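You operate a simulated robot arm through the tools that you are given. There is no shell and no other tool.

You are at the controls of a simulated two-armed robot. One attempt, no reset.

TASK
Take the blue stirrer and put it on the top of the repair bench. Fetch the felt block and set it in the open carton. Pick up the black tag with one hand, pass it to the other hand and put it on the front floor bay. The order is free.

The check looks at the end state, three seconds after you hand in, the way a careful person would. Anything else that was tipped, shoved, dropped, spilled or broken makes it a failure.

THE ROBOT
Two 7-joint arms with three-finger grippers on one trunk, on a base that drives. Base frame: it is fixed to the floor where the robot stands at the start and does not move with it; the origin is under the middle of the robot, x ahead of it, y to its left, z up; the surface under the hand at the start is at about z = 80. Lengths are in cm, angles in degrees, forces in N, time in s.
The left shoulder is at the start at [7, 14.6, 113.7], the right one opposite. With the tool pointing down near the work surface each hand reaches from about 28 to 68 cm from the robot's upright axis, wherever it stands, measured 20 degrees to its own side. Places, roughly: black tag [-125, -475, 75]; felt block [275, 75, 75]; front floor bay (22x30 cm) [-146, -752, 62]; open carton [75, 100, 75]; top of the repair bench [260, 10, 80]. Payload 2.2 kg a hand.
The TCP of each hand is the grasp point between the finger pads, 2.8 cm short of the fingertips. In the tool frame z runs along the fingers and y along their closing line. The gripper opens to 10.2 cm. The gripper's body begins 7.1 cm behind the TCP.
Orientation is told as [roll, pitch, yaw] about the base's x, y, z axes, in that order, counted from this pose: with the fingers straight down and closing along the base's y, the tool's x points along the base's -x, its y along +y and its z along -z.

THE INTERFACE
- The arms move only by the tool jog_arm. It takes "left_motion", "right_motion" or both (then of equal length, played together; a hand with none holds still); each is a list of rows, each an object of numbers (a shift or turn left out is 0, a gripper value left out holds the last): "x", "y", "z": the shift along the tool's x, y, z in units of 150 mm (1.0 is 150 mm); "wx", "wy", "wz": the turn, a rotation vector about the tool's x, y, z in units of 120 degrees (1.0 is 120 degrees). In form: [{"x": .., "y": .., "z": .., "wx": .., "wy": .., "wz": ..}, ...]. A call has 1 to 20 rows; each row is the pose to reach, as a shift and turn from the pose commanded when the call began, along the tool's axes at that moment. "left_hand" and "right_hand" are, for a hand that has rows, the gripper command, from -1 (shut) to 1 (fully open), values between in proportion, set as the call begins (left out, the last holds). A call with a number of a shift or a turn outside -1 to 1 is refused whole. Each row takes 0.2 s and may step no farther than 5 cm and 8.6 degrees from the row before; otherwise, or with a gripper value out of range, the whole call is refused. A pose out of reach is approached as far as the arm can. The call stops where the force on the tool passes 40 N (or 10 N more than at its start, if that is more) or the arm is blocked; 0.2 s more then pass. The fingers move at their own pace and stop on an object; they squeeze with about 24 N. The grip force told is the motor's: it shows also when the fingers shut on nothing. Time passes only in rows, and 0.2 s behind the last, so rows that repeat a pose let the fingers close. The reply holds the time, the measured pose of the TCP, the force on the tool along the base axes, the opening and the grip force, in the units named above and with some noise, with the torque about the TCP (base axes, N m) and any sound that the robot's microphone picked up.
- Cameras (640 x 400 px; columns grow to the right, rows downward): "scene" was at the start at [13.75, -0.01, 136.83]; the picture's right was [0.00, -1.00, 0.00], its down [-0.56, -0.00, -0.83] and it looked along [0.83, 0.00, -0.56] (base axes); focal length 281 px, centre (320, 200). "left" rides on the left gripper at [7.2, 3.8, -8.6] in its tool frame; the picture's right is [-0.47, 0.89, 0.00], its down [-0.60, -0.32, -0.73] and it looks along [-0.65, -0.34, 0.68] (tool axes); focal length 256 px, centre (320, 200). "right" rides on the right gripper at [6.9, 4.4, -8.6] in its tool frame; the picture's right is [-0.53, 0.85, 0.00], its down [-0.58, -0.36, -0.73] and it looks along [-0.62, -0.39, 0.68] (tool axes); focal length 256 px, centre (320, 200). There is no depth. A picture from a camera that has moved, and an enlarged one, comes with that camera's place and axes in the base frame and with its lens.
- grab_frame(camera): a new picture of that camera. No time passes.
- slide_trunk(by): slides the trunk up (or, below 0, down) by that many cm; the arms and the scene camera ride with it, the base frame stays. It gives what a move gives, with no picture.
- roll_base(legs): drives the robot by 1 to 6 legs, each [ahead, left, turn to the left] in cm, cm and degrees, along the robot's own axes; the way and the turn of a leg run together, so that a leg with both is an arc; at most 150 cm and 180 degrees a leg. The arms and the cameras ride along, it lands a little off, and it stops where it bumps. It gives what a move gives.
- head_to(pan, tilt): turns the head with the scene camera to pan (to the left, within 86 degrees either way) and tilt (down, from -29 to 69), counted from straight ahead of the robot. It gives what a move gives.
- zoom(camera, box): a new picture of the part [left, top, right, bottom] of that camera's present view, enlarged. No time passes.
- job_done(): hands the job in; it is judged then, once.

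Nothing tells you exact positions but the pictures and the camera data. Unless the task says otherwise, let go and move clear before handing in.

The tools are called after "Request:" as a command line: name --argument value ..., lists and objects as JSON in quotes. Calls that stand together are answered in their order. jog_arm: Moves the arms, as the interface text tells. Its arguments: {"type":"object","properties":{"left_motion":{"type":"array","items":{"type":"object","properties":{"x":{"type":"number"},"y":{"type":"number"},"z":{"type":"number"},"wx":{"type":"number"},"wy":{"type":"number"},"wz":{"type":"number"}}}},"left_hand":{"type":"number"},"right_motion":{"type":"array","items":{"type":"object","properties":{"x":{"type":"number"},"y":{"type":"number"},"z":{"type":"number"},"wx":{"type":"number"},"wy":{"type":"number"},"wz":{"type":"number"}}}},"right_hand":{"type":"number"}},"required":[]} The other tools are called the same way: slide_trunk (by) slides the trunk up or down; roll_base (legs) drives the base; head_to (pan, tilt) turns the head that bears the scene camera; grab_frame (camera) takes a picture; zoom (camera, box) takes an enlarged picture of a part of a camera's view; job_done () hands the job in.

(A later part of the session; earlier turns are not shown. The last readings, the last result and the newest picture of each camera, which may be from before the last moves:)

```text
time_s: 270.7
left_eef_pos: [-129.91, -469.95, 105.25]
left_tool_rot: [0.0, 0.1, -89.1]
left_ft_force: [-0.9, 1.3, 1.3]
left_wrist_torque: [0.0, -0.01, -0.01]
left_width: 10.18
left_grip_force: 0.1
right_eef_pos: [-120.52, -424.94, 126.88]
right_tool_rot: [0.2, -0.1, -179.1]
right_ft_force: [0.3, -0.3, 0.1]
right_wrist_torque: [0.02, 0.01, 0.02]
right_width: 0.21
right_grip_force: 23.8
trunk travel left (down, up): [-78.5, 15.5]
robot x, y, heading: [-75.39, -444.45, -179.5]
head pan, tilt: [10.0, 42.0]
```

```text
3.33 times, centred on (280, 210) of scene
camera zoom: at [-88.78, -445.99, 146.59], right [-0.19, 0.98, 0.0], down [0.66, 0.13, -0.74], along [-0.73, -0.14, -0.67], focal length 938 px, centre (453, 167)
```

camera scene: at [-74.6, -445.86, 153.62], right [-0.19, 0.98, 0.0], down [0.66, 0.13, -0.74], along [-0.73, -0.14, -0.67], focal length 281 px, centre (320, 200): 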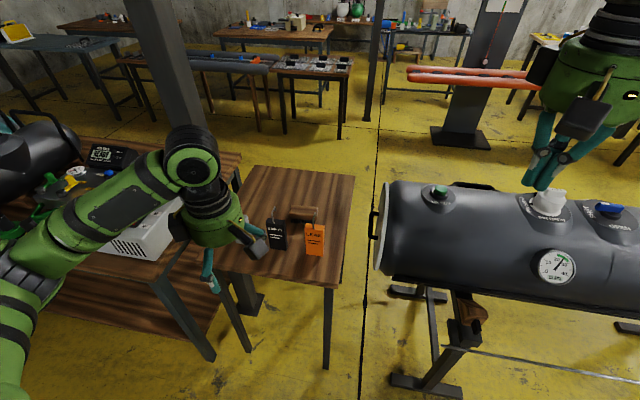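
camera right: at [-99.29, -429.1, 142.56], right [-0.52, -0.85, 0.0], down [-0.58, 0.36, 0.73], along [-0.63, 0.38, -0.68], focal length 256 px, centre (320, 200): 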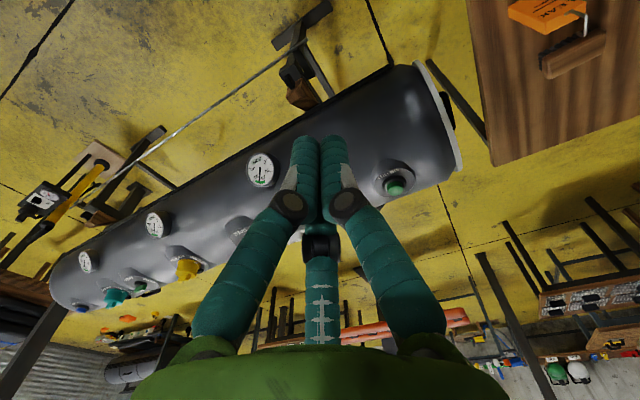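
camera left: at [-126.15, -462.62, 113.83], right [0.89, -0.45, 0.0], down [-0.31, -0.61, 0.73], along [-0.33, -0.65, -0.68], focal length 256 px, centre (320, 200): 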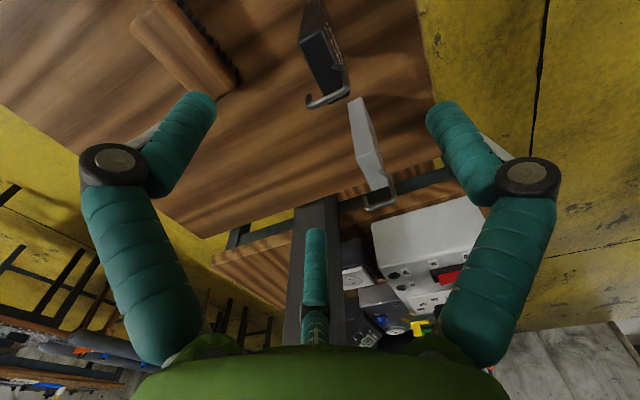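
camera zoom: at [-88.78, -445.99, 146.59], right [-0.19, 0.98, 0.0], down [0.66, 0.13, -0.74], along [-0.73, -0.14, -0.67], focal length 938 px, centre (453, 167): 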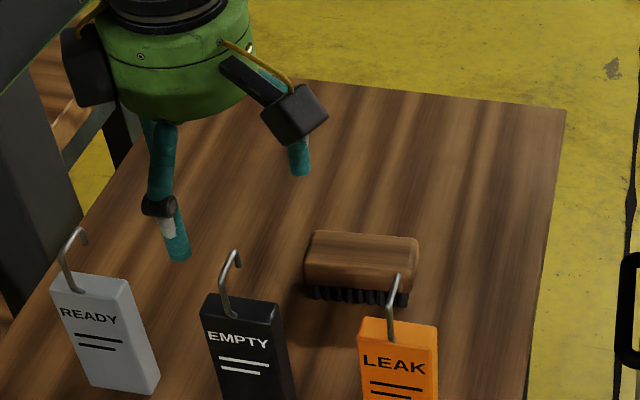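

The hook is centred under the hand and neighbours are clear. Descending slowly to grasp height.

Request:
jog_arm --left_motion '[{"z": 0.15}, {"z": 0.3}, {"z": 0.45}, {"z": 0.6}]'

Request:
zoom --camera "scene" --box '[200, 150, 360, 270]'

Request:
grab_frame --camera "left"

```text
time_s: 271.7
left_eef_pos: [-129.67, -469.91, 96.26]
left_tool_rot: [0.0, 0.0, -89.2]
left_ft_force: [0.3, 0.9, -0.2]
left_wrist_torque: [-0.01, -0.02, -0.02]
left_width: 10.18
left_grip_force: 0.0
right_eef_pos: [-120.39, -424.99, 127.02]
right_tool_rot: [0.0, -0.1, -179.1]
right_ft_force: [-0.3, -0.3, -0.2]
right_wrist_torque: [0.01, -0.03, 0.02]
right_width: 0.2
right_grip_force: 24.8
trunk travel left (down, up): [-78.5, 15.5]
robot x, y, heading: [-75.32, -444.19, -179.3]
head pan, tilt: [10.0, 42.0]
```

```text
3.33 times, centred on (280, 210) of scene
camera zoom: at [-88.61, -446.08, 146.62], right [-0.19, 0.98, 0.0], down [0.66, 0.13, -0.74], along [-0.73, -0.14, -0.67], focal length 938 px, centre (453, 167)
```

zoom: 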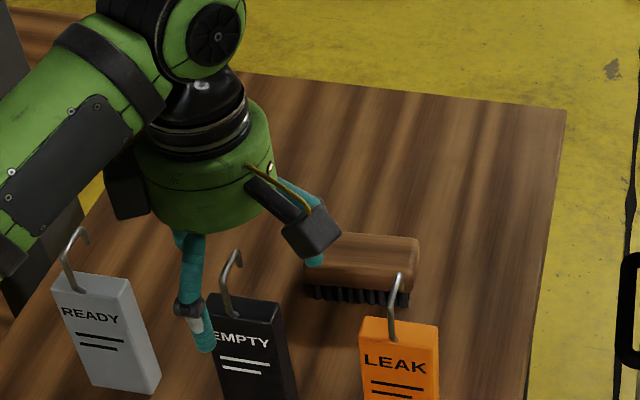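

```text
taken
camera left: at [-125.99, -462.67, 104.87], right [0.89, -0.45, 0.0], down [-0.31, -0.61, 0.73], along [-0.33, -0.65, -0.68], focal length 256 px, centre (320, 200)
```

left: 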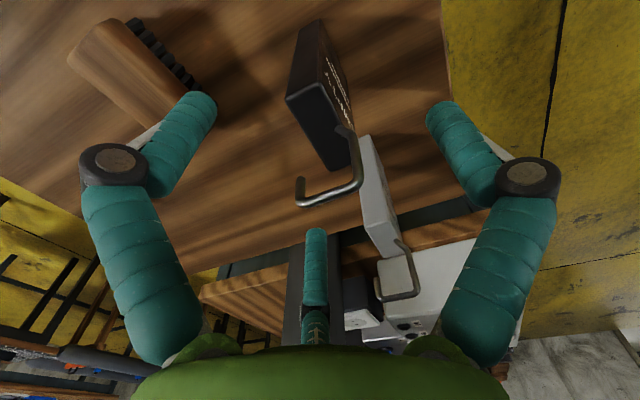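

The tag's top edge and hook are between the fingers. Lowering the last 3 cm and closing.

Request:
jog_arm --left_motion '[{"x": 0.03, "z": 0.07}, {"x": 0.03, "z": 0.14}, {"x": 0.03, "z": 0.22}]'

Request:
grab_frame --camera "left"

Request:
zoom --camera "scene" --box '[200, 150, 360, 270]'

```text
time_s: 272.5
left_eef_pos: [-129.75, -469.43, 92.93]
left_tool_rot: [-0.1, 0.0, -89.1]
left_ft_force: [-0.1, 0.1, 0.3]
left_wrist_torque: [0.0, 0.0, -0.04]
left_width: 10.21
left_grip_force: 0.1
right_eef_pos: [-120.44, -425.01, 127.1]
right_tool_rot: [0.0, 0.0, -179.1]
right_ft_force: [0.9, -0.3, 0.8]
right_wrist_torque: [0.01, -0.01, 0.06]
right_width: 0.23
right_grip_force: 23.8
trunk travel left (down, up): [-78.5, 15.5]
robot x, y, heading: [-75.36, -444.03, -179.3]
head pan, tilt: [10.0, 42.0]
```

```text
taken
camera left: at [-126.06, -462.13, 101.56], right [0.89, -0.45, 0.0], down [-0.31, -0.61, 0.73], along [-0.33, -0.65, -0.68], focal length 256 px, centre (320, 200)
```

left: 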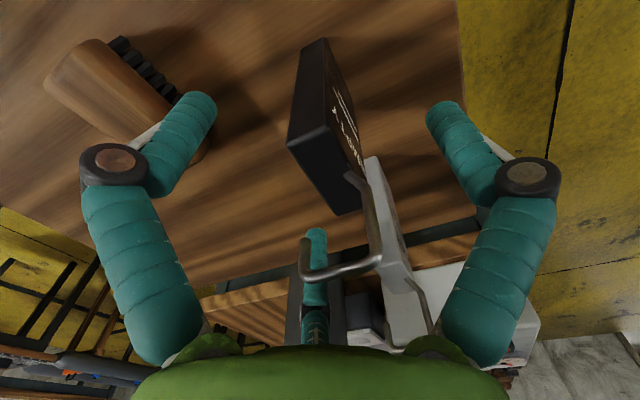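

```text
3.33 times, centred on (280, 210) of scene
camera zoom: at [-88.59, -446.07, 146.62], right [-0.19, 0.98, 0.0], down [0.66, 0.13, -0.74], along [-0.73, -0.14, -0.67], focal length 938 px, centre (453, 167)
```

zoom: 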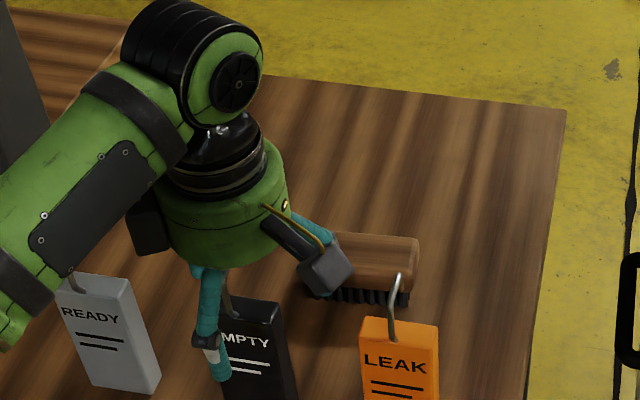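

The tag's top 3–4 cm is between the fingers with no contact forces. Closing the left hand.

Request:
jog_arm --left_motion '[{}, {}, {}, {}, {}]' --left_hand -1

Request:
grab_frame --camera "left"

Request:
zoom --camera "scene" --box '[200, 170, 360, 290]'

```text
time_s: 273.7
left_eef_pos: [-129.72, -469.38, 93.09]
left_tool_rot: [0.0, 0.1, -89.2]
left_ft_force: [0.4, 1.2, 3.1]
left_wrist_torque: [0.01, -0.09, 0.05]
left_width: 2.72
left_grip_force: 24.7
right_eef_pos: [-120.26, -424.95, 127.14]
right_tool_rot: [0.1, -0.1, -179.2]
right_ft_force: [0.3, -0.8, 0.0]
right_wrist_torque: [0.03, 0.03, 0.01]
right_width: 0.23
right_grip_force: 24.3
trunk travel left (down, up): [-78.5, 15.5]
robot x, y, heading: [-75.64, -444.35, -179.1]
head pan, tilt: [10.0, 42.0]
```

```text
taken
camera left: at [-126.01, -462.09, 101.6], right [0.89, -0.45, 0.0], down [-0.31, -0.61, 0.73], along [-0.33, -0.65, -0.68], focal length 256 px, centre (320, 200)
```

left: 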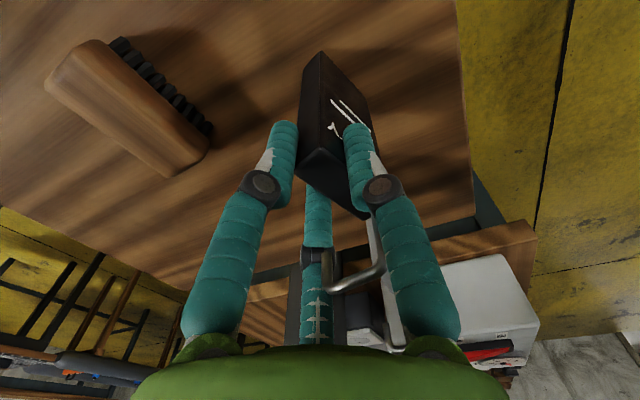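

```text
3.33 times, centred on (280, 230) of scene
camera zoom: at [-88.52, -446.0, 146.62], right [-0.19, 0.98, 0.0], down [0.66, 0.13, -0.74], along [-0.73, -0.14, -0.67], focal length 938 px, centre (453, 100)
```

zoom: 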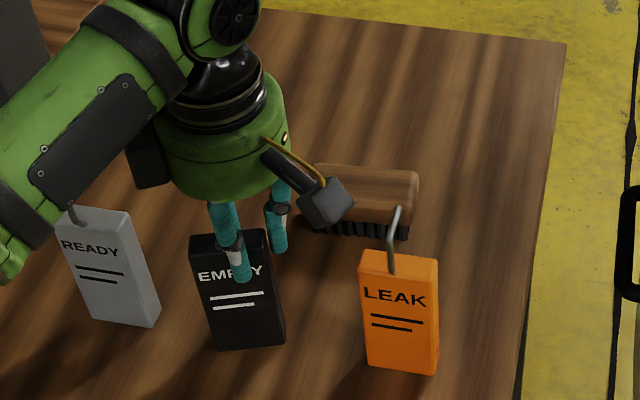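

The tag is gripped with about 2 cm thickness between the fingers. Lifting straight up slowly.

Request:
jog_arm --left_motion '[{"z": -0.04}, {"z": -0.1}, {"z": -0.18}, {"z": -0.28}, {"z": -0.4}, {"z": -0.55}, {"z": -0.75}, {"z": -0.95}]'

Request:
grab_frame --camera "left"

Request:
grab_frame --camera "scene"

```text
time_s: 275.5
left_eef_pos: [-129.62, -469.52, 107.19]
left_tool_rot: [0.0, 0.0, -89.2]
left_ft_force: [-0.4, 0.2, -0.5]
left_wrist_torque: [0.02, -0.03, 0.01]
left_width: 2.67
left_grip_force: 23.7
right_eef_pos: [-120.42, -425.07, 127.09]
right_tool_rot: [0.0, -0.3, -179.2]
right_ft_force: [-0.2, 0.4, -0.1]
right_wrist_torque: [0.02, 0.02, -0.01]
right_width: 0.19
right_grip_force: 24.2
trunk travel left (down, up): [-78.5, 15.5]
robot x, y, heading: [-75.28, -444.31, -179.1]
head pan, tilt: [10.0, 42.0]
```

```text
taken
camera left: at [-125.97, -462.19, 115.8], right [0.89, -0.45, 0.0], down [-0.31, -0.61, 0.73], along [-0.33, -0.65, -0.68], focal length 256 px, centre (320, 200)
```

left: 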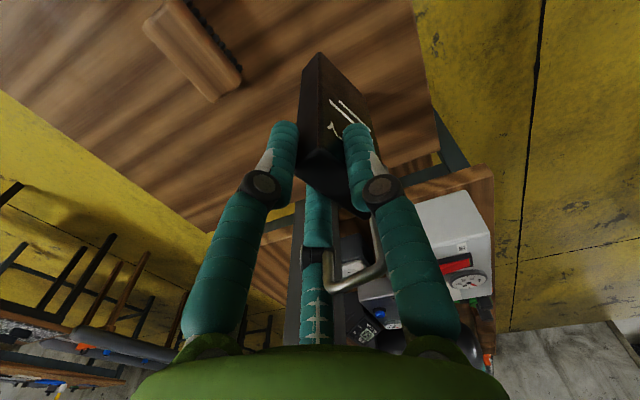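

```text
taken
camera scene: at [-88.53, -446.03, 146.62], right [-0.19, 0.98, 0.0], down [0.66, 0.13, -0.74], along [-0.73, -0.14, -0.67], focal length 281 px, centre (320, 200)
```

scene: 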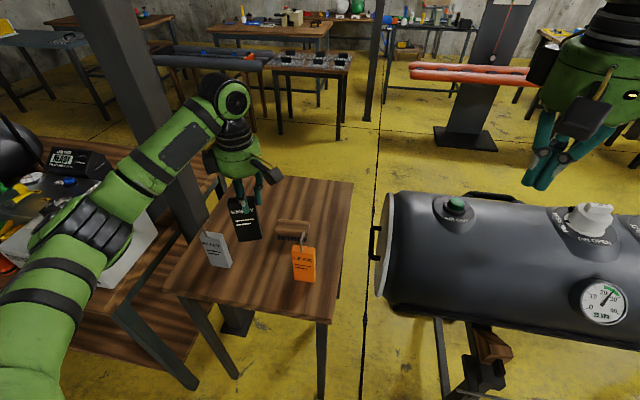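

The tag is safely lifted. I'll raise the trunk, back away, and drive along to the boat to inspect the bay before the hand-over.

Request:
slide_trunk --by 12

Request:
roll_base --legs '[[-23, 0, 0], [0, 0, 89]]'

Request:
head_to --pan -10 --tilt 20

Request:
grab_frame --camera "scene"

```text
time_s: 277.0
left_eef_pos: [-129.76, -469.42, 119.06]
left_tool_rot: [0.0, 0.0, -89.1]
left_ft_force: [0.8, 0.8, -1.2]
left_wrist_torque: [0.02, 0.01, 0.01]
left_width: 2.66
left_grip_force: 23.9
right_eef_pos: [-120.32, -424.98, 139.03]
right_tool_rot: [0.0, -0.1, -179.1]
right_ft_force: [0.5, -0.8, -0.4]
right_wrist_torque: [-0.04, 0.03, 0.02]
right_width: 0.2
right_grip_force: 24.5
trunk travel left (down, up): [-90.5, 3.5]
robot x, y, heading: [-75.1, -444.47, -179.1]
head pan, tilt: [10.0, 42.0]
```

```text
time_s: 282.5
left_eef_pos: [-28.18, -498.74, 119.26]
left_tool_rot: [0.1, 0.0, 0.4]
left_ft_force: [-0.4, 0.2, -0.8]
left_wrist_torque: [0.01, -0.01, 0.03]
left_width: 2.68
left_grip_force: 24.1
right_eef_pos: [-72.71, -488.94, 139.16]
right_tool_rot: [0.1, -0.1, -89.7]
right_ft_force: [0.3, -0.2, 0.8]
right_wrist_torque: [-0.01, -0.02, 0.0]
right_width: 0.21
right_grip_force: 23.8
trunk travel left (down, up): [-90.5, 3.5]
robot x, y, heading: [-52.88, -443.81, -89.7]
head pan, tilt: [10.0, 42.0]
```

```text
time_s: 283.3
left_eef_pos: [-28.21, -498.79, 119.21]
left_tool_rot: [0.0, 0.1, 0.3]
left_ft_force: [0.5, 0.3, -0.3]
left_wrist_torque: [0.0, 0.02, -0.01]
left_width: 2.65
left_grip_force: 24.2
right_eef_pos: [-72.67, -489.03, 138.95]
right_tool_rot: [0.0, 0.0, -89.7]
right_ft_force: [-0.1, 0.5, 0.1]
right_wrist_torque: [-0.01, 0.02, -0.01]
right_width: 0.2
right_grip_force: 24.5
trunk travel left (down, up): [-90.5, 3.5]
robot x, y, heading: [-52.96, -444.04, -89.8]
head pan, tilt: [-10.0, 20.0]
```

```text
taken
camera scene: at [-54.44, -458.3, 162.04], right [-0.99, 0.17, 0.0], down [0.06, 0.34, -0.94], along [-0.16, -0.93, -0.34], focal length 281 px, centre (320, 200)
```

scene: 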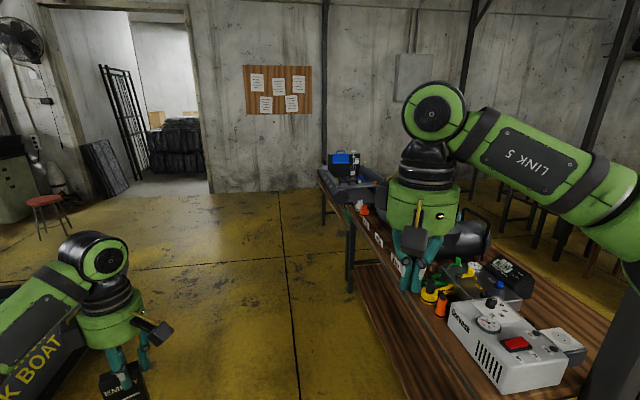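

The lane is clear. Driving on toward the boat at the far end.

Request:
roll_base --legs '[[150, 0, 0], [105, 0, -0.2]]'

Request:
head_to --pan -50 --tilt 30

Request:
grab_frame --camera "scene"

Request:
zoom --camera "scene" --box '[160, 150, 400, 350]'

```text
time_s: 295.8
left_eef_pos: [-33.05, -755.25, 119.18]
left_tool_rot: [-0.1, 0.1, -1.7]
left_ft_force: [0.5, 0.1, -1.6]
left_wrist_torque: [-0.02, 0.02, 0.02]
left_width: 2.67
left_grip_force: 24.0
right_eef_pos: [-77.18, -744.05, 139.18]
right_tool_rot: [0.0, -0.2, -91.5]
right_ft_force: [-0.5, 0.2, 0.1]
right_wrist_torque: [-0.02, 0.01, -0.01]
right_width: 0.21
right_grip_force: 23.7
trunk travel left (down, up): [-90.5, 3.5]
robot x, y, heading: [-55.67, -699.87, -91.5]
head pan, tilt: [-10.0, 20.0]
```

```text
time_s: 296.9
left_eef_pos: [-33.09, -755.23, 119.15]
left_tool_rot: [0.0, 0.2, -1.6]
left_ft_force: [-0.1, -0.1, -0.5]
left_wrist_torque: [0.0, 0.03, -0.01]
left_width: 2.63
left_grip_force: 24.1
right_eef_pos: [-77.2, -744.09, 139.03]
right_tool_rot: [0.1, -0.1, -91.6]
right_ft_force: [-0.2, -0.4, -1.1]
right_wrist_torque: [0.0, -0.04, -0.01]
right_width: 0.22
right_grip_force: 23.9
trunk travel left (down, up): [-90.5, 3.5]
robot x, y, heading: [-56.11, -699.74, -91.7]
head pan, tilt: [-50.0, 30.0]
```

```text
taken
camera scene: at [-63.28, -710.55, 160.45], right [-0.62, 0.78, 0.0], down [0.39, 0.31, -0.87], along [-0.68, -0.54, -0.5], focal length 281 px, centre (320, 200)
```

scene: 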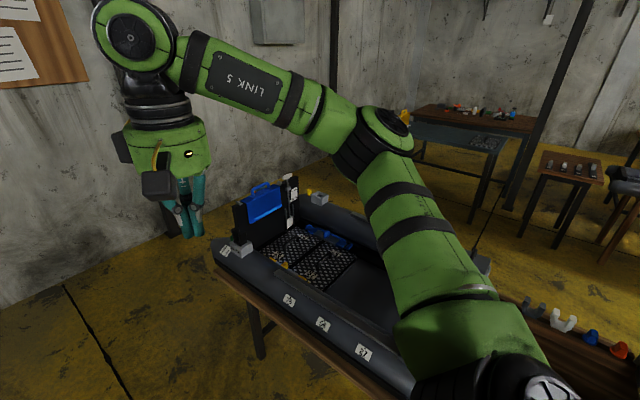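

```text
2.00 times, centred on (280, 250) of scene
camera zoom: at [-63.28, -710.55, 160.45], right [-0.62, 0.78, 0.0], down [0.39, 0.31, -0.87], along [-0.68, -0.54, -0.5], focal length 563 px, centre (400, 100)
```

zoom: 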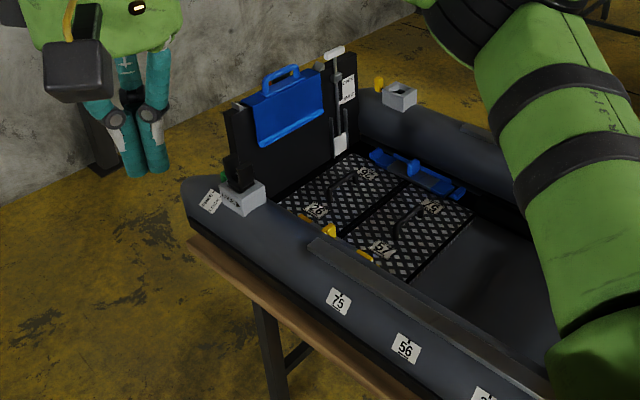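

This is a small inflatable boat on a table, with a transom and treadplate floor. I'll turn to face it and study the floor layout.

Request:
roll_base --legs '[[0, 0, -88.5]]'

Request:
head_to --pan 15 --tilt 35

Request:
grab_frame --camera "scene"

Request:
head_to --pan 30 --tilt 45

Request:
grab_frame --camera "scene"

Request:
grab_frame --camera "right"

```text
time_s: 301.1
left_eef_pos: [-110.69, -724.24, 119.11]
left_tool_rot: [0.1, 0.2, -89.9]
left_ft_force: [-0.5, 0.1, -0.5]
left_wrist_torque: [0.03, 0.02, 0.0]
left_width: 2.65
left_grip_force: 24.1
right_eef_pos: [-100.86, -679.91, 138.96]
right_tool_rot: [0.0, -0.2, -179.9]
right_ft_force: [0.7, -0.4, 0.5]
right_wrist_torque: [-0.01, -0.03, -0.01]
right_width: 0.22
right_grip_force: 24.0
trunk travel left (down, up): [-90.5, 3.5]
robot x, y, heading: [-55.94, -699.78, -180.0]
head pan, tilt: [-50.0, 30.0]
```

```text
time_s: 302.4
left_eef_pos: [-110.8, -724.26, 119.13]
left_tool_rot: [0.0, 0.2, -89.9]
left_ft_force: [-0.1, -0.2, -0.9]
left_wrist_torque: [0.02, 0.0, 0.0]
left_width: 2.65
left_grip_force: 24.2
right_eef_pos: [-100.88, -679.97, 139.16]
right_tool_rot: [0.0, -0.1, -179.9]
right_ft_force: [0.2, 0.9, 0.3]
right_wrist_torque: [-0.02, 0.04, 0.0]
right_width: 0.21
right_grip_force: 24.4
trunk travel left (down, up): [-90.5, 3.5]
robot x, y, heading: [-56.05, -700.41, -180.1]
head pan, tilt: [15.0, 35.0]
```

```text
taken
camera scene: at [-69.61, -702.21, 159.66], right [-0.26, 0.97, 0.0], down [0.55, 0.15, -0.82], along [-0.79, -0.21, -0.57], focal length 281 px, centre (320, 200)
```

scene: 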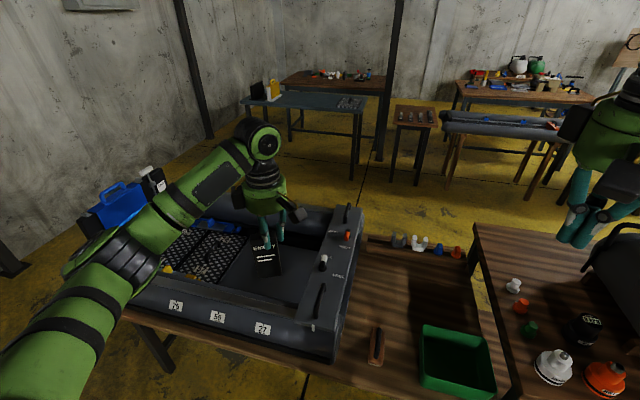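

```text
time_s: 303.2
left_eef_pos: [-110.74, -724.25, 119.26]
left_tool_rot: [0.0, 0.1, -89.9]
left_ft_force: [-0.3, -1.0, -1.3]
left_wrist_torque: [0.04, 0.03, 0.02]
left_width: 2.65
left_grip_force: 23.9
right_eef_pos: [-100.93, -679.92, 139.04]
right_tool_rot: [0.1, -0.1, -179.9]
right_ft_force: [0.4, 0.1, 0.4]
right_wrist_torque: [-0.04, 0.02, -0.01]
right_width: 0.21
right_grip_force: 24.0
trunk travel left (down, up): [-90.5, 3.5]
robot x, y, heading: [-56.13, -699.74, -180.2]
head pan, tilt: [30.0, 45.0]
```

```text
taken
camera scene: at [-68.14, -703.99, 158.19], right [-0.5, 0.87, 0.0], down [0.61, 0.35, -0.71], along [-0.61, -0.35, -0.71], focal length 281 px, centre (320, 200)
```

scene: 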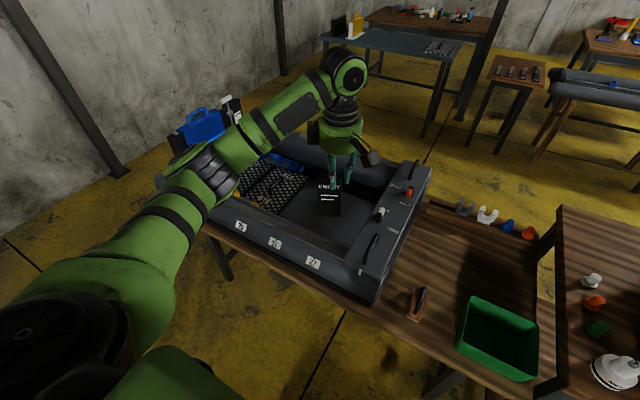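

```text
taken
camera right: at [-93.79, -684.3, 147.58], right [-0.53, -0.85, 0.0], down [-0.58, 0.36, 0.73], along [-0.62, 0.39, -0.68], focal length 256 px, centre (320, 200)
```

right: 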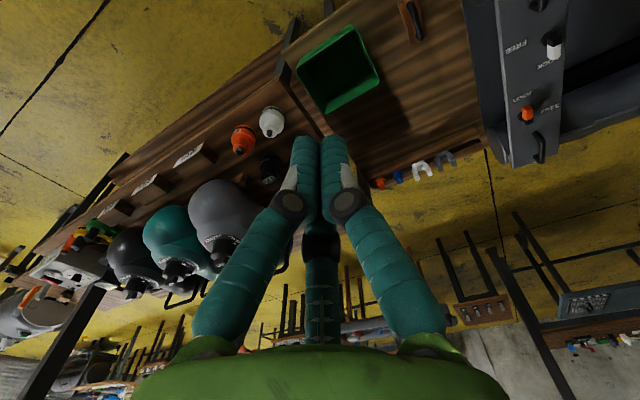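

The front floor bay is the smooth dark rectangle between the side tubes and the console, next to the treadplates. I'll do the hand-over here, clear of the boat. First I'll back up a bit and turn the tag edge-on by yawing the left hand.

Request:
roll_base --legs '[[-18, 0, 0]]'

Request:
jog_arm --left_motion '[{"wz": 0.07}, {"wz": 0.14}, {"wz": 0.21}, {"wz": 0.28}, {"wz": 0.35}, {"wz": 0.42}, {"wz": 0.49}, {"wz": 0.56}, {"wz": 0.63}, {"wz": 0.7}, {"wz": 0.75}]' --right_motion '[{"wz": 0.07}, {"wz": 0.14}, {"wz": 0.21}, {"wz": 0.28}, {"wz": 0.35}, {"wz": 0.42}, {"wz": 0.49}, {"wz": 0.56}, {"wz": 0.63}, {"wz": 0.7}, {"wz": 0.75}]' --right_hand 1

Request:
jog_arm --right_motion '[{"wy": 0.065}, {"wy": 0.13}, {"wy": 0.195}, {"wy": 0.26}, {"wy": 0.325}, {"wy": 0.39}, {"wy": 0.455}, {"wy": 0.52}, {"wy": 0.585}, {"wy": 0.65}, {"wy": 0.7}, {"wy": 0.75}]'

Request:
head_to --pan 0 --tilt 45

Request:
grab_frame --camera "scene"

Request:
grab_frame --camera "right"

Request:
grab_frame --camera "left"

```text
time_s: 304.7
left_eef_pos: [-93.4, -724.26, 118.94]
left_tool_rot: [0.2, 0.0, -90.0]
left_ft_force: [-0.6, -0.2, -0.9]
left_wrist_torque: [0.02, -0.05, 0.02]
left_width: 2.63
left_grip_force: 23.8
right_eef_pos: [-83.47, -679.98, 138.89]
right_tool_rot: [0.0, 0.1, -180.0]
right_ft_force: [-0.5, -1.2, 0.0]
right_wrist_torque: [-0.01, -0.06, 0.03]
right_width: 0.23
right_grip_force: 23.6
trunk travel left (down, up): [-90.5, 3.5]
robot x, y, heading: [-37.95, -700.06, -180.1]
head pan, tilt: [30.0, 45.0]
```

```text
time_s: 307.1
left_eef_pos: [-92.98, -724.19, 119.19]
left_tool_rot: [-0.1, -0.1, 179.9]
left_ft_force: [-0.2, 0.5, -1.5]
left_wrist_torque: [0.0, 0.03, 0.0]
left_width: 2.64
left_grip_force: 24.6
right_eef_pos: [-83.01, -679.9, 139.14]
right_tool_rot: [0.2, 0.0, 90.0]
right_ft_force: [0.3, -0.3, 0.4]
right_wrist_torque: [0.01, 0.01, -0.01]
right_width: 10.21
right_grip_force: 0.1
trunk travel left (down, up): [-90.5, 3.5]
robot x, y, heading: [-37.99, -699.93, -180.3]
head pan, tilt: [30.0, 45.0]
```

```text
time_s: 309.7
left_eef_pos: [-92.91, -724.16, 119.14]
left_tool_rot: [0.0, -0.1, -180.0]
left_ft_force: [0.5, -0.1, -0.4]
left_wrist_torque: [-0.01, -0.01, -0.03]
left_width: 2.64
left_grip_force: 24.3
right_eef_pos: [-82.94, -679.98, 139.05]
right_tool_rot: [138.8, 89.9, -131.1]
right_ft_force: [0.1, 0.3, -0.1]
right_wrist_torque: [0.01, 0.0, 0.01]
right_width: 10.17
right_grip_force: 0.0
trunk travel left (down, up): [-90.5, 3.5]
robot x, y, heading: [-38.08, -699.62, -180.0]
head pan, tilt: [30.0, 45.0]
```

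```text
time_s: 310.6
left_eef_pos: [-92.92, -724.3, 119.13]
left_tool_rot: [0.0, -0.1, -179.9]
left_ft_force: [-0.5, 0.0, -0.6]
left_wrist_torque: [-0.02, -0.02, 0.02]
left_width: 2.63
left_grip_force: 24.3
right_eef_pos: [-82.96, -679.94, 139.09]
right_tool_rot: [89.2, 89.8, 179.2]
right_ft_force: [-0.3, 0.3, -0.2]
right_wrist_torque: [0.0, -0.01, 0.01]
right_width: 10.21
right_grip_force: 0.0
trunk travel left (down, up): [-90.5, 3.5]
robot x, y, heading: [-37.76, -700.07, -180.1]
head pan, tilt: [0.0, 45.0]
```

```text
taken
camera scene: at [-51.34, -699.93, 158.18], right [0.0, 1.0, 0.0], down [0.71, 0.0, -0.71], along [-0.71, 0.0, -0.71], focal length 281 px, centre (320, 200)
```

scene: 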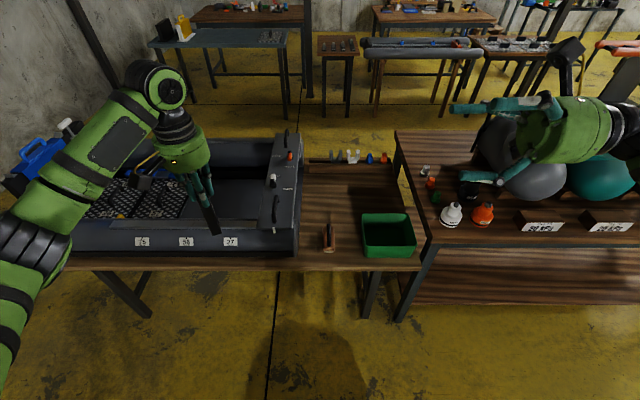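

```text
taken
camera right: at [-87.19, -671.33, 145.83], right [-0.85, 0.0, -0.53], down [0.36, 0.73, -0.58], along [0.39, -0.68, -0.62], focal length 256 px, centre (320, 200)
```

right: 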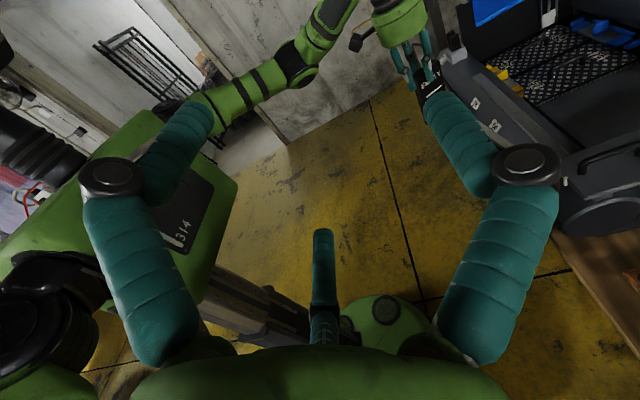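

```text
taken
camera left: at [-85.65, -728.02, 127.75], right [-0.46, -0.89, 0.0], down [-0.6, 0.32, 0.73], along [-0.65, 0.34, -0.68], focal length 256 px, centre (320, 200)
```

left: 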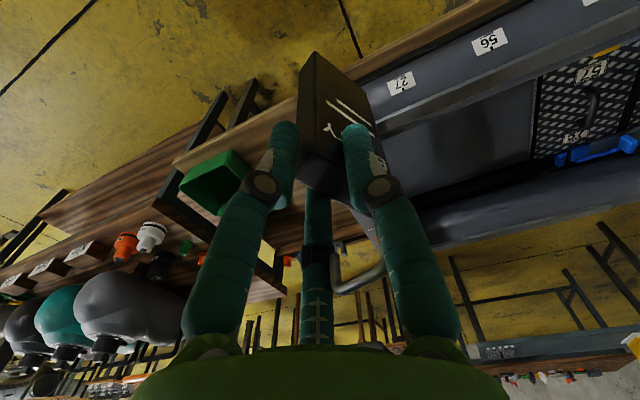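

The right hand is level, pointing left with fingers open. I'll bring the tag toward my centre line with the left hand, then lower the right hand to a pre-grasp pose.

Request:
jog_arm --left_motion '[{"x": 0.05, "y": -0.25}, {"x": 0.1, "y": -0.5}, {"x": 0.15, "y": -0.75}, {"x": 0.19, "y": -1.0}]'

Request:
jog_arm --right_motion '[{"x": -0.2, "y": 0.1, "z": 0.05}, {"x": -0.4, "y": 0.2, "z": 0.1}, {"x": -0.6, "y": 0.3, "z": 0.15}, {"x": -0.8, "y": 0.4, "z": 0.2}, {"x": -1.0, "y": 0.5, "z": 0.2}]' --right_hand 1

Request:
grab_frame --camera "scene"

Request:
grab_frame --camera "right"

```text
time_s: 311.6
left_eef_pos: [-90.12, -709.17, 119.23]
left_tool_rot: [0.1, 0.0, -179.9]
left_ft_force: [-0.1, -0.3, -1.5]
left_wrist_torque: [-0.03, 0.0, -0.01]
left_width: 2.61
left_grip_force: 23.8
right_eef_pos: [-82.89, -679.79, 138.92]
right_tool_rot: [142.4, 89.8, -127.5]
right_ft_force: [-0.1, 1.2, -0.8]
right_wrist_torque: [0.0, 0.0, 0.0]
right_width: 10.21
right_grip_force: 0.1
trunk travel left (down, up): [-90.5, 3.5]
robot x, y, heading: [-38.1, -699.81, -180.2]
head pan, tilt: [0.0, 45.0]
```

```text
time_s: 312.8
left_eef_pos: [-90.18, -709.29, 119.21]
left_tool_rot: [-0.1, 0.1, -179.9]
left_ft_force: [-0.3, 0.6, 0.0]
left_wrist_torque: [0.0, -0.03, 0.0]
left_width: 2.63
left_grip_force: 24.2
right_eef_pos: [-90.6, -682.81, 123.85]
right_tool_rot: [84.6, 90.0, 174.7]
right_ft_force: [-0.2, 0.1, -0.2]
right_wrist_torque: [0.04, 0.02, 0.04]
right_width: 10.21
right_grip_force: 0.0
trunk travel left (down, up): [-90.5, 3.5]
robot x, y, heading: [-38.04, -699.72, -180.0]
head pan, tilt: [0.0, 45.0]
```

```text
taken
camera scene: at [-51.52, -699.89, 158.17], right [0.0, 1.0, 0.0], down [0.71, 0.0, -0.71], along [-0.71, 0.0, -0.71], focal length 281 px, centre (320, 200)
```

scene: 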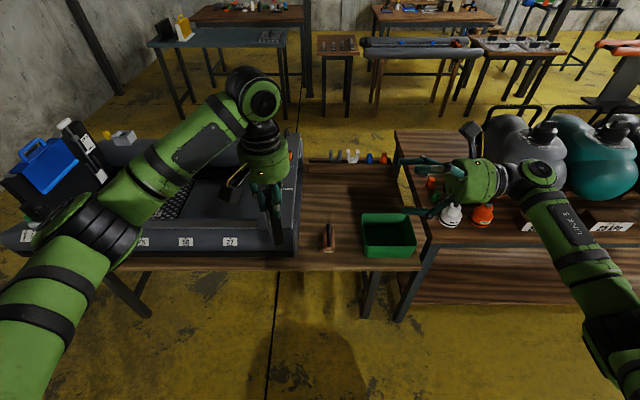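

```text
taken
camera right: at [-94.77, -674.25, 130.75], right [-0.85, 0.0, -0.53], down [0.36, 0.73, -0.58], along [0.39, -0.68, -0.62], focal length 256 px, centre (320, 200)
```

right: 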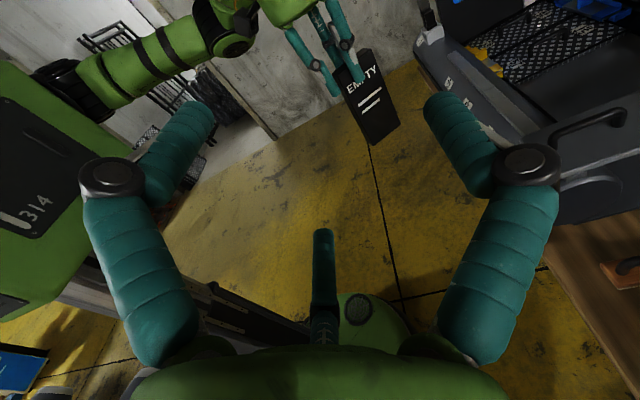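

The right camera sees the tag's "EMPTY" face squarely. Zooming to measure its pose.

Request:
zoom --camera "right" --box '[260, 0, 460, 160]'

Request:
zoom --camera "scene" --box '[200, 130, 360, 260]'

```text
2.50 times, centred on (360, 80) of right
camera zoom: at [-94.77, -674.25, 130.75], right [-0.85, 0.0, -0.53], down [0.36, 0.73, -0.58], along [0.39, -0.68, -0.62], focal length 640 px, centre (220, 500)
```

zoom: 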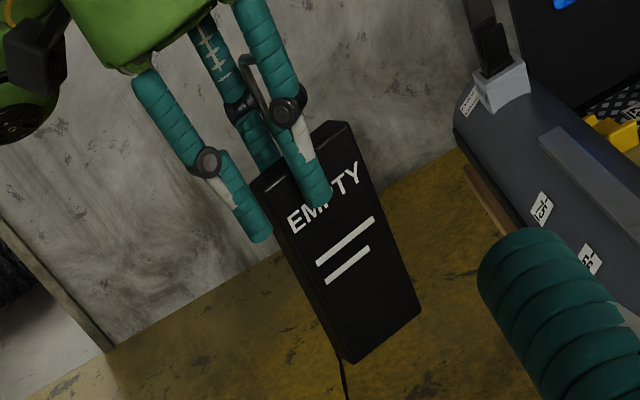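

```text
3.08 times, centred on (280, 195) of scene
camera zoom: at [-51.52, -699.89, 158.17], right [0.0, 1.0, 0.0], down [0.71, 0.0, -0.71], along [-0.71, 0.0, -0.71], focal length 866 px, centre (443, 215)
```

zoom: 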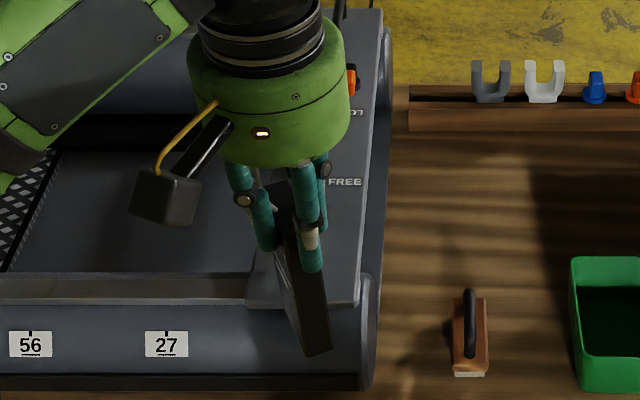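

The tag spans x ≈ −94.3 to −89.2 and z ≈ 106.5–119. The left grip is a bit off-centre but firm. I'll lower the right hand to grip height and come halfway in.

Request:
jog_arm --right_motion '[{"x": -0.29, "z": 0.1}, {"x": -0.58, "z": 0.2}, {"x": -0.857, "z": 0.35}, {"x": -0.857, "z": 0.6}]' --right_hand 1

Request:
grab_frame --camera "right"

Request:
grab_frame --camera "scene"

Request:
grab_frame --camera "left"

```text
time_s: 313.8
left_eef_pos: [-90.11, -709.54, 119.11]
left_tool_rot: [0.0, 0.0, -179.9]
left_ft_force: [0.1, 0.3, -0.5]
left_wrist_torque: [0.0, 0.0, 0.02]
left_width: 2.64
left_grip_force: 24.3
right_eef_pos: [-90.43, -692.09, 111.12]
right_tool_rot: [72.9, 89.8, 162.9]
right_ft_force: [0.5, -1.2, 0.1]
right_wrist_torque: [0.0, 0.03, -0.01]
right_width: 10.18
right_grip_force: 0.0
trunk travel left (down, up): [-90.5, 3.5]
robot x, y, heading: [-38.06, -700.19, -179.9]
head pan, tilt: [0.0, 45.0]
```

```text
taken
camera right: at [-94.68, -683.54, 118.04], right [-0.85, 0.0, -0.53], down [0.36, 0.73, -0.58], along [0.39, -0.68, -0.62], focal length 256 px, centre (320, 200)
```

right: 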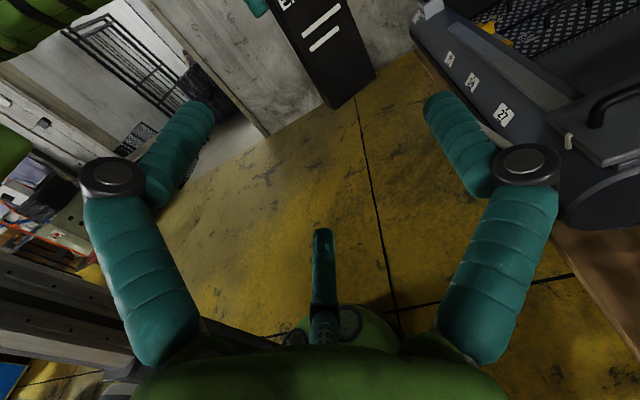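

```text
taken
camera scene: at [-51.33, -700.13, 158.19], right [0.0, 1.0, 0.0], down [0.71, 0.0, -0.71], along [-0.71, 0.0, -0.71], focal length 281 px, centre (320, 200)
```

scene: 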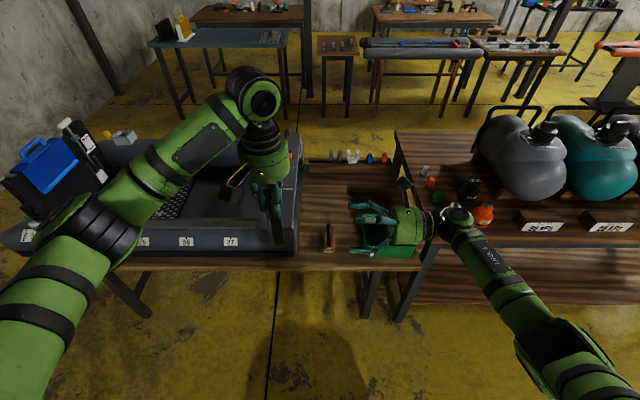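

```text
taken
camera left: at [-82.8, -713.27, 127.71], right [-0.46, -0.89, 0.0], down [-0.6, 0.31, 0.73], along [-0.65, 0.34, -0.68], focal length 256 px, centre (320, 200)
```

left: 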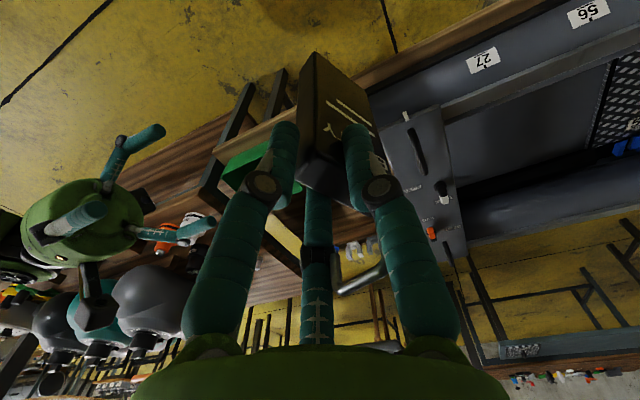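

The right hand is at grip height and aligned with the tag. Advancing toward it.

Request:
jog_arm --right_motion '[{"z": 0.2}, {"z": 0.4}, {"z": 0.6}, {"z": 0.75}]'

Request:
grab_frame --camera "right"

Request:
zoom --camera "scene" --box '[220, 140, 380, 270]'

```text
time_s: 314.8
left_eef_pos: [-90.05, -709.42, 119.11]
left_tool_rot: [-0.1, 0.1, -179.9]
left_ft_force: [-0.2, 0.2, -1.1]
left_wrist_torque: [0.08, 0.01, 0.01]
left_width: 2.61
left_grip_force: 23.9
right_eef_pos: [-90.61, -703.24, 111.34]
right_tool_rot: [78.8, 89.9, 168.9]
right_ft_force: [-0.4, 0.1, -0.7]
right_wrist_torque: [-0.01, 0.02, 0.02]
right_width: 10.19
right_grip_force: 0.1
trunk travel left (down, up): [-90.5, 3.5]
robot x, y, heading: [-38.23, -699.7, -180.4]
head pan, tilt: [0.0, 45.0]
```

```text
taken
camera right: at [-94.77, -694.67, 118.1], right [-0.85, 0.0, -0.53], down [0.36, 0.73, -0.58], along [0.39, -0.68, -0.62], focal length 256 px, centre (320, 200)
```

right: 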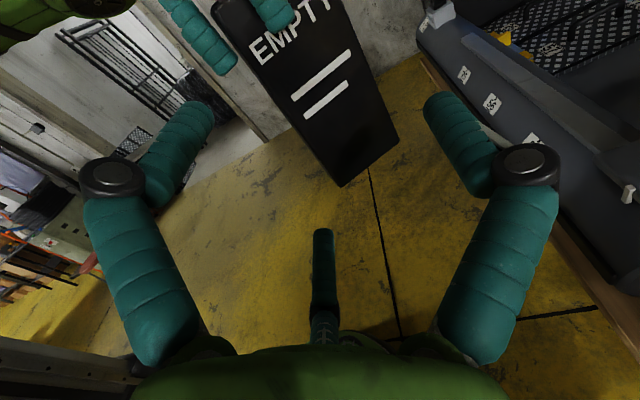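

```text
3.08 times, centred on (300, 205) of scene
camera zoom: at [-51.37, -700.0, 158.18], right [0.0, 1.0, 0.0], down [0.71, 0.0, -0.71], along [-0.71, 0.0, -0.71], focal length 866 px, centre (382, 185)
```

zoom: 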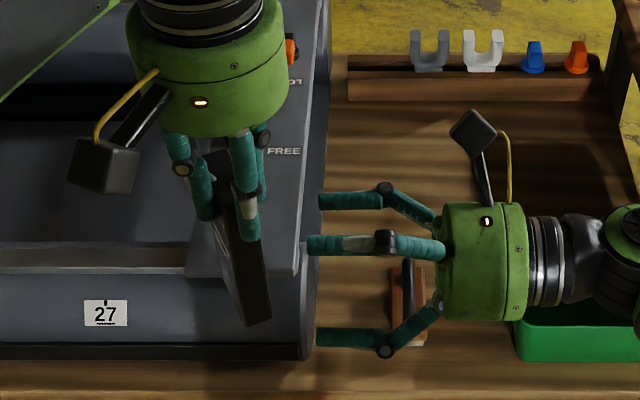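

The tag appears yawed about 20° in the left grip. I'll back the right hand off slightly and rotate the left wrist so the tag is square to the right fingers.

Request:
jog_arm --right_motion '[{"z": -0.2}]'

Request:
jog_arm --left_motion '[{"wz": 0.06}, {"wz": 0.12}, {"wz": 0.175}]'

Request:
grab_frame --camera "right"

Request:
zoom --camera "right" --box '[220, 0, 420, 180]'

Request:
zoom --camera "scene" --box '[220, 140, 380, 270]'

```text
time_s: 315.2
left_eef_pos: [-90.06, -709.15, 119.17]
left_tool_rot: [0.1, 0.0, -180.0]
left_ft_force: [0.5, 0.4, -1.8]
left_wrist_torque: [-0.03, 0.0, -0.01]
left_width: 2.65
left_grip_force: 23.6
right_eef_pos: [-90.43, -699.93, 111.34]
right_tool_rot: [132.6, 89.8, -137.2]
right_ft_force: [0.6, 0.4, -0.1]
right_wrist_torque: [0.0, 0.0, -0.02]
right_width: 10.18
right_grip_force: 0.0
trunk travel left (down, up): [-90.5, 3.5]
robot x, y, heading: [-38.18, -699.83, -180.3]
head pan, tilt: [0.0, 45.0]
```

```text
time_s: 316.0
left_eef_pos: [-90.03, -709.32, 119.17]
left_tool_rot: [0.0, 0.0, 159.0]
left_ft_force: [0.2, 0.0, -1.5]
left_wrist_torque: [0.0, 0.0, -0.03]
left_width: 2.63
left_grip_force: 24.3
right_eef_pos: [-90.41, -700.23, 111.18]
right_tool_rot: [104.8, 89.8, -165.2]
right_ft_force: [-0.6, 0.3, -0.7]
right_wrist_torque: [0.0, 0.03, 0.01]
right_width: 10.22
right_grip_force: 0.0
trunk travel left (down, up): [-90.5, 3.5]
robot x, y, heading: [-38.67, -699.86, -180.4]
head pan, tilt: [0.0, 45.0]
```

```text
taken
camera right: at [-94.78, -691.55, 118.08], right [-0.85, 0.0, -0.53], down [0.36, 0.73, -0.58], along [0.39, -0.68, -0.62], focal length 256 px, centre (320, 200)
```

right: 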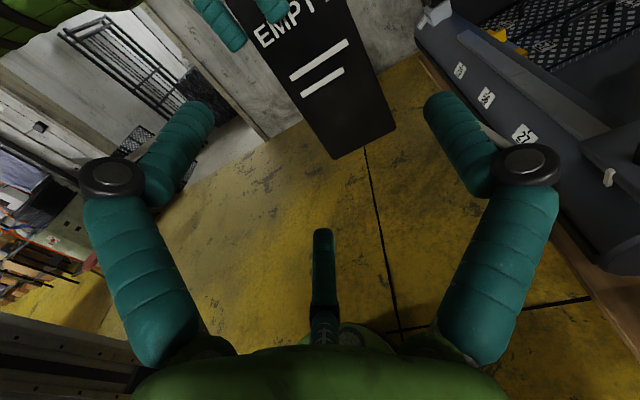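

```text
2.22 times, centred on (320, 90) of right
camera zoom: at [-94.78, -691.55, 118.08], right [-0.85, 0.0, -0.53], down [0.36, 0.73, -0.58], along [0.39, -0.68, -0.62], focal length 569 px, centre (320, 444)
```

zoom: 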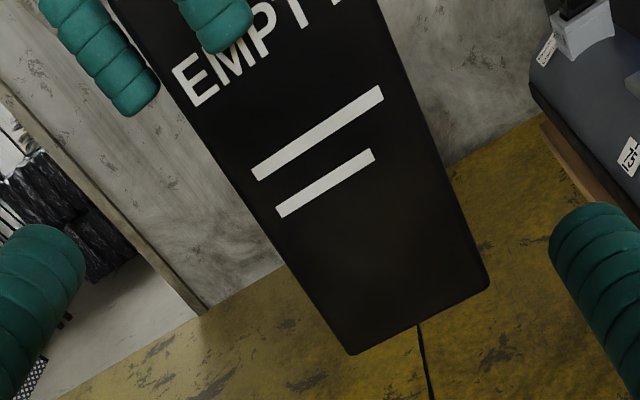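

```text
3.08 times, centred on (300, 205) of scene
camera zoom: at [-51.35, -699.92, 158.18], right [0.0, 1.0, 0.0], down [0.71, 0.0, -0.71], along [-0.71, 0.0, -0.71], focal length 866 px, centre (382, 185)
```

zoom: 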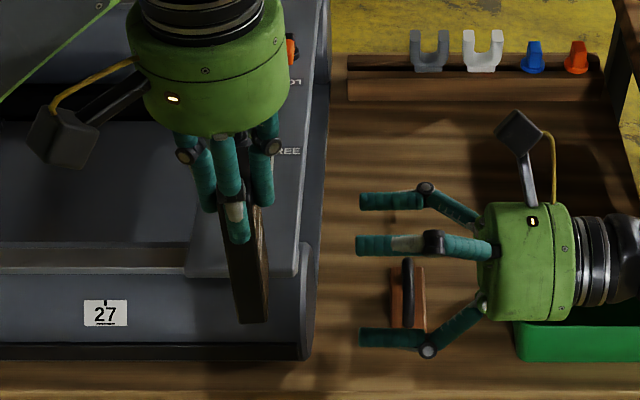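

The tag is now square to the right fingers, centred at x ≈ −91.5 with its bottom at z ≈ 106.7. Advancing the right hand around it with the opening slightly narrowed.

Request:
jog_arm --right_motion '[{"x": -0.027}, {"x": -0.027, "z": 0.15}, {"x": -0.027, "z": 0.3}, {"x": -0.027, "z": 0.45}, {"x": -0.027, "z": 0.58}]' --right_hand 0.78

Request:
grab_frame --camera "right"

Request:
zoom --camera "scene" --box '[220, 140, 380, 270]'

Request:
grab_frame --camera "left"

```text
time_s: 317.2
left_eef_pos: [-90.09, -709.42, 119.18]
left_tool_rot: [-0.1, 0.0, 159.1]
left_ft_force: [-0.2, 0.1, -1.1]
left_wrist_torque: [0.0, 0.0, -0.01]
left_width: 2.63
left_grip_force: 24.1
right_eef_pos: [-90.31, -708.92, 110.75]
right_tool_rot: [91.7, 89.8, -178.2]
right_ft_force: [0.6, -1.0, -0.2]
right_wrist_torque: [0.02, 0.0, 0.0]
right_width: 9.11
right_grip_force: 0.1
trunk travel left (down, up): [-90.5, 3.5]
robot x, y, heading: [-38.03, -699.6, -180.0]
head pan, tilt: [0.0, 45.0]
```

```text
taken
camera right: at [-94.69, -700.4, 117.63], right [-0.85, 0.0, -0.53], down [0.36, 0.73, -0.58], along [0.39, -0.68, -0.62], focal length 256 px, centre (320, 200)
```

right: 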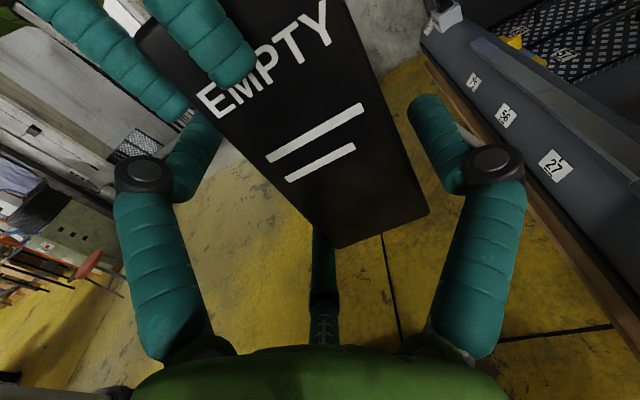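

```text
3.08 times, centred on (300, 205) of scene
camera zoom: at [-51.36, -700.02, 158.18], right [0.0, 1.0, 0.0], down [0.71, 0.0, -0.71], along [-0.71, 0.0, -0.71], focal length 866 px, centre (382, 185)
```

zoom: 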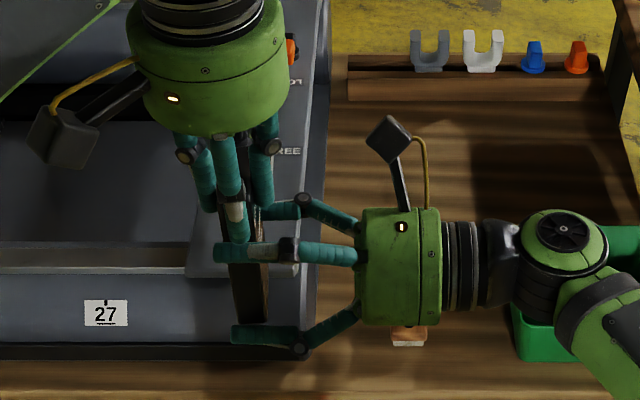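

```text
taken
camera left: at [-84.68, -715.49, 127.74], right [-0.75, -0.66, 0.0], down [-0.45, 0.51, 0.73], along [-0.48, 0.55, -0.68], focal length 256 px, centre (320, 200)
```

left: 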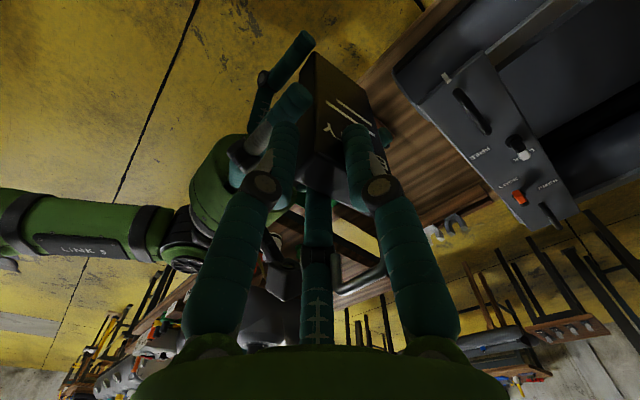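

The right fingers straddle the tag's lower half with no contact forces. Closing the right hand while the left still holds.

Request:
jog_arm --right_motion '[{}, {}, {}, {}]' --right_hand -1

Request:
grab_frame --camera "right"

Request:
zoom --camera "scene" --box '[220, 140, 380, 270]'

```text
time_s: 318.2
left_eef_pos: [-90.13, -709.29, 119.3]
left_tool_rot: [0.0, -0.2, 159.0]
left_ft_force: [2.9, -3.7, 19.7]
left_wrist_torque: [-0.44, 0.95, -0.09]
left_width: 2.63
left_grip_force: 23.2
right_eef_pos: [-90.52, -708.92, 110.62]
right_tool_rot: [-35.7, 89.7, 54.2]
right_ft_force: [-3.7, 4.1, -19.5]
right_wrist_torque: [0.15, -1.13, 0.11]
right_width: 7.99
right_grip_force: 23.9
trunk travel left (down, up): [-90.5, 3.5]
robot x, y, heading: [-38.16, -700.13, -180.0]
head pan, tilt: [0.0, 45.0]
```

```text
taken
camera right: at [-94.72, -700.18, 117.37], right [-0.84, 0.0, -0.54], down [0.37, 0.73, -0.57], along [0.39, -0.68, -0.62], focal length 256 px, centre (320, 200)
```

right: 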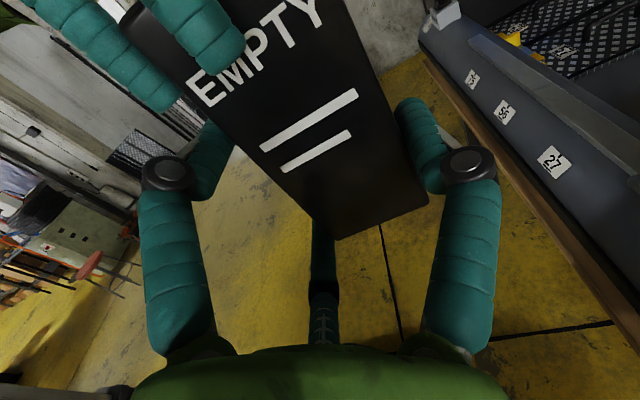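

```text
3.08 times, centred on (300, 205) of scene
camera zoom: at [-51.35, -699.89, 158.18], right [0.0, 1.0, 0.0], down [0.71, 0.0, -0.71], along [-0.71, 0.0, -0.71], focal length 866 px, centre (382, 185)
```

zoom: 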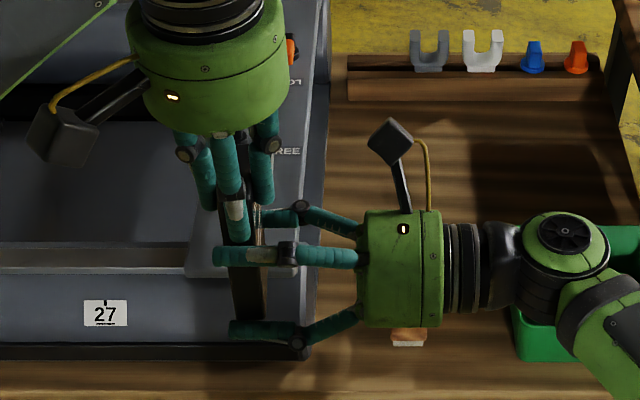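

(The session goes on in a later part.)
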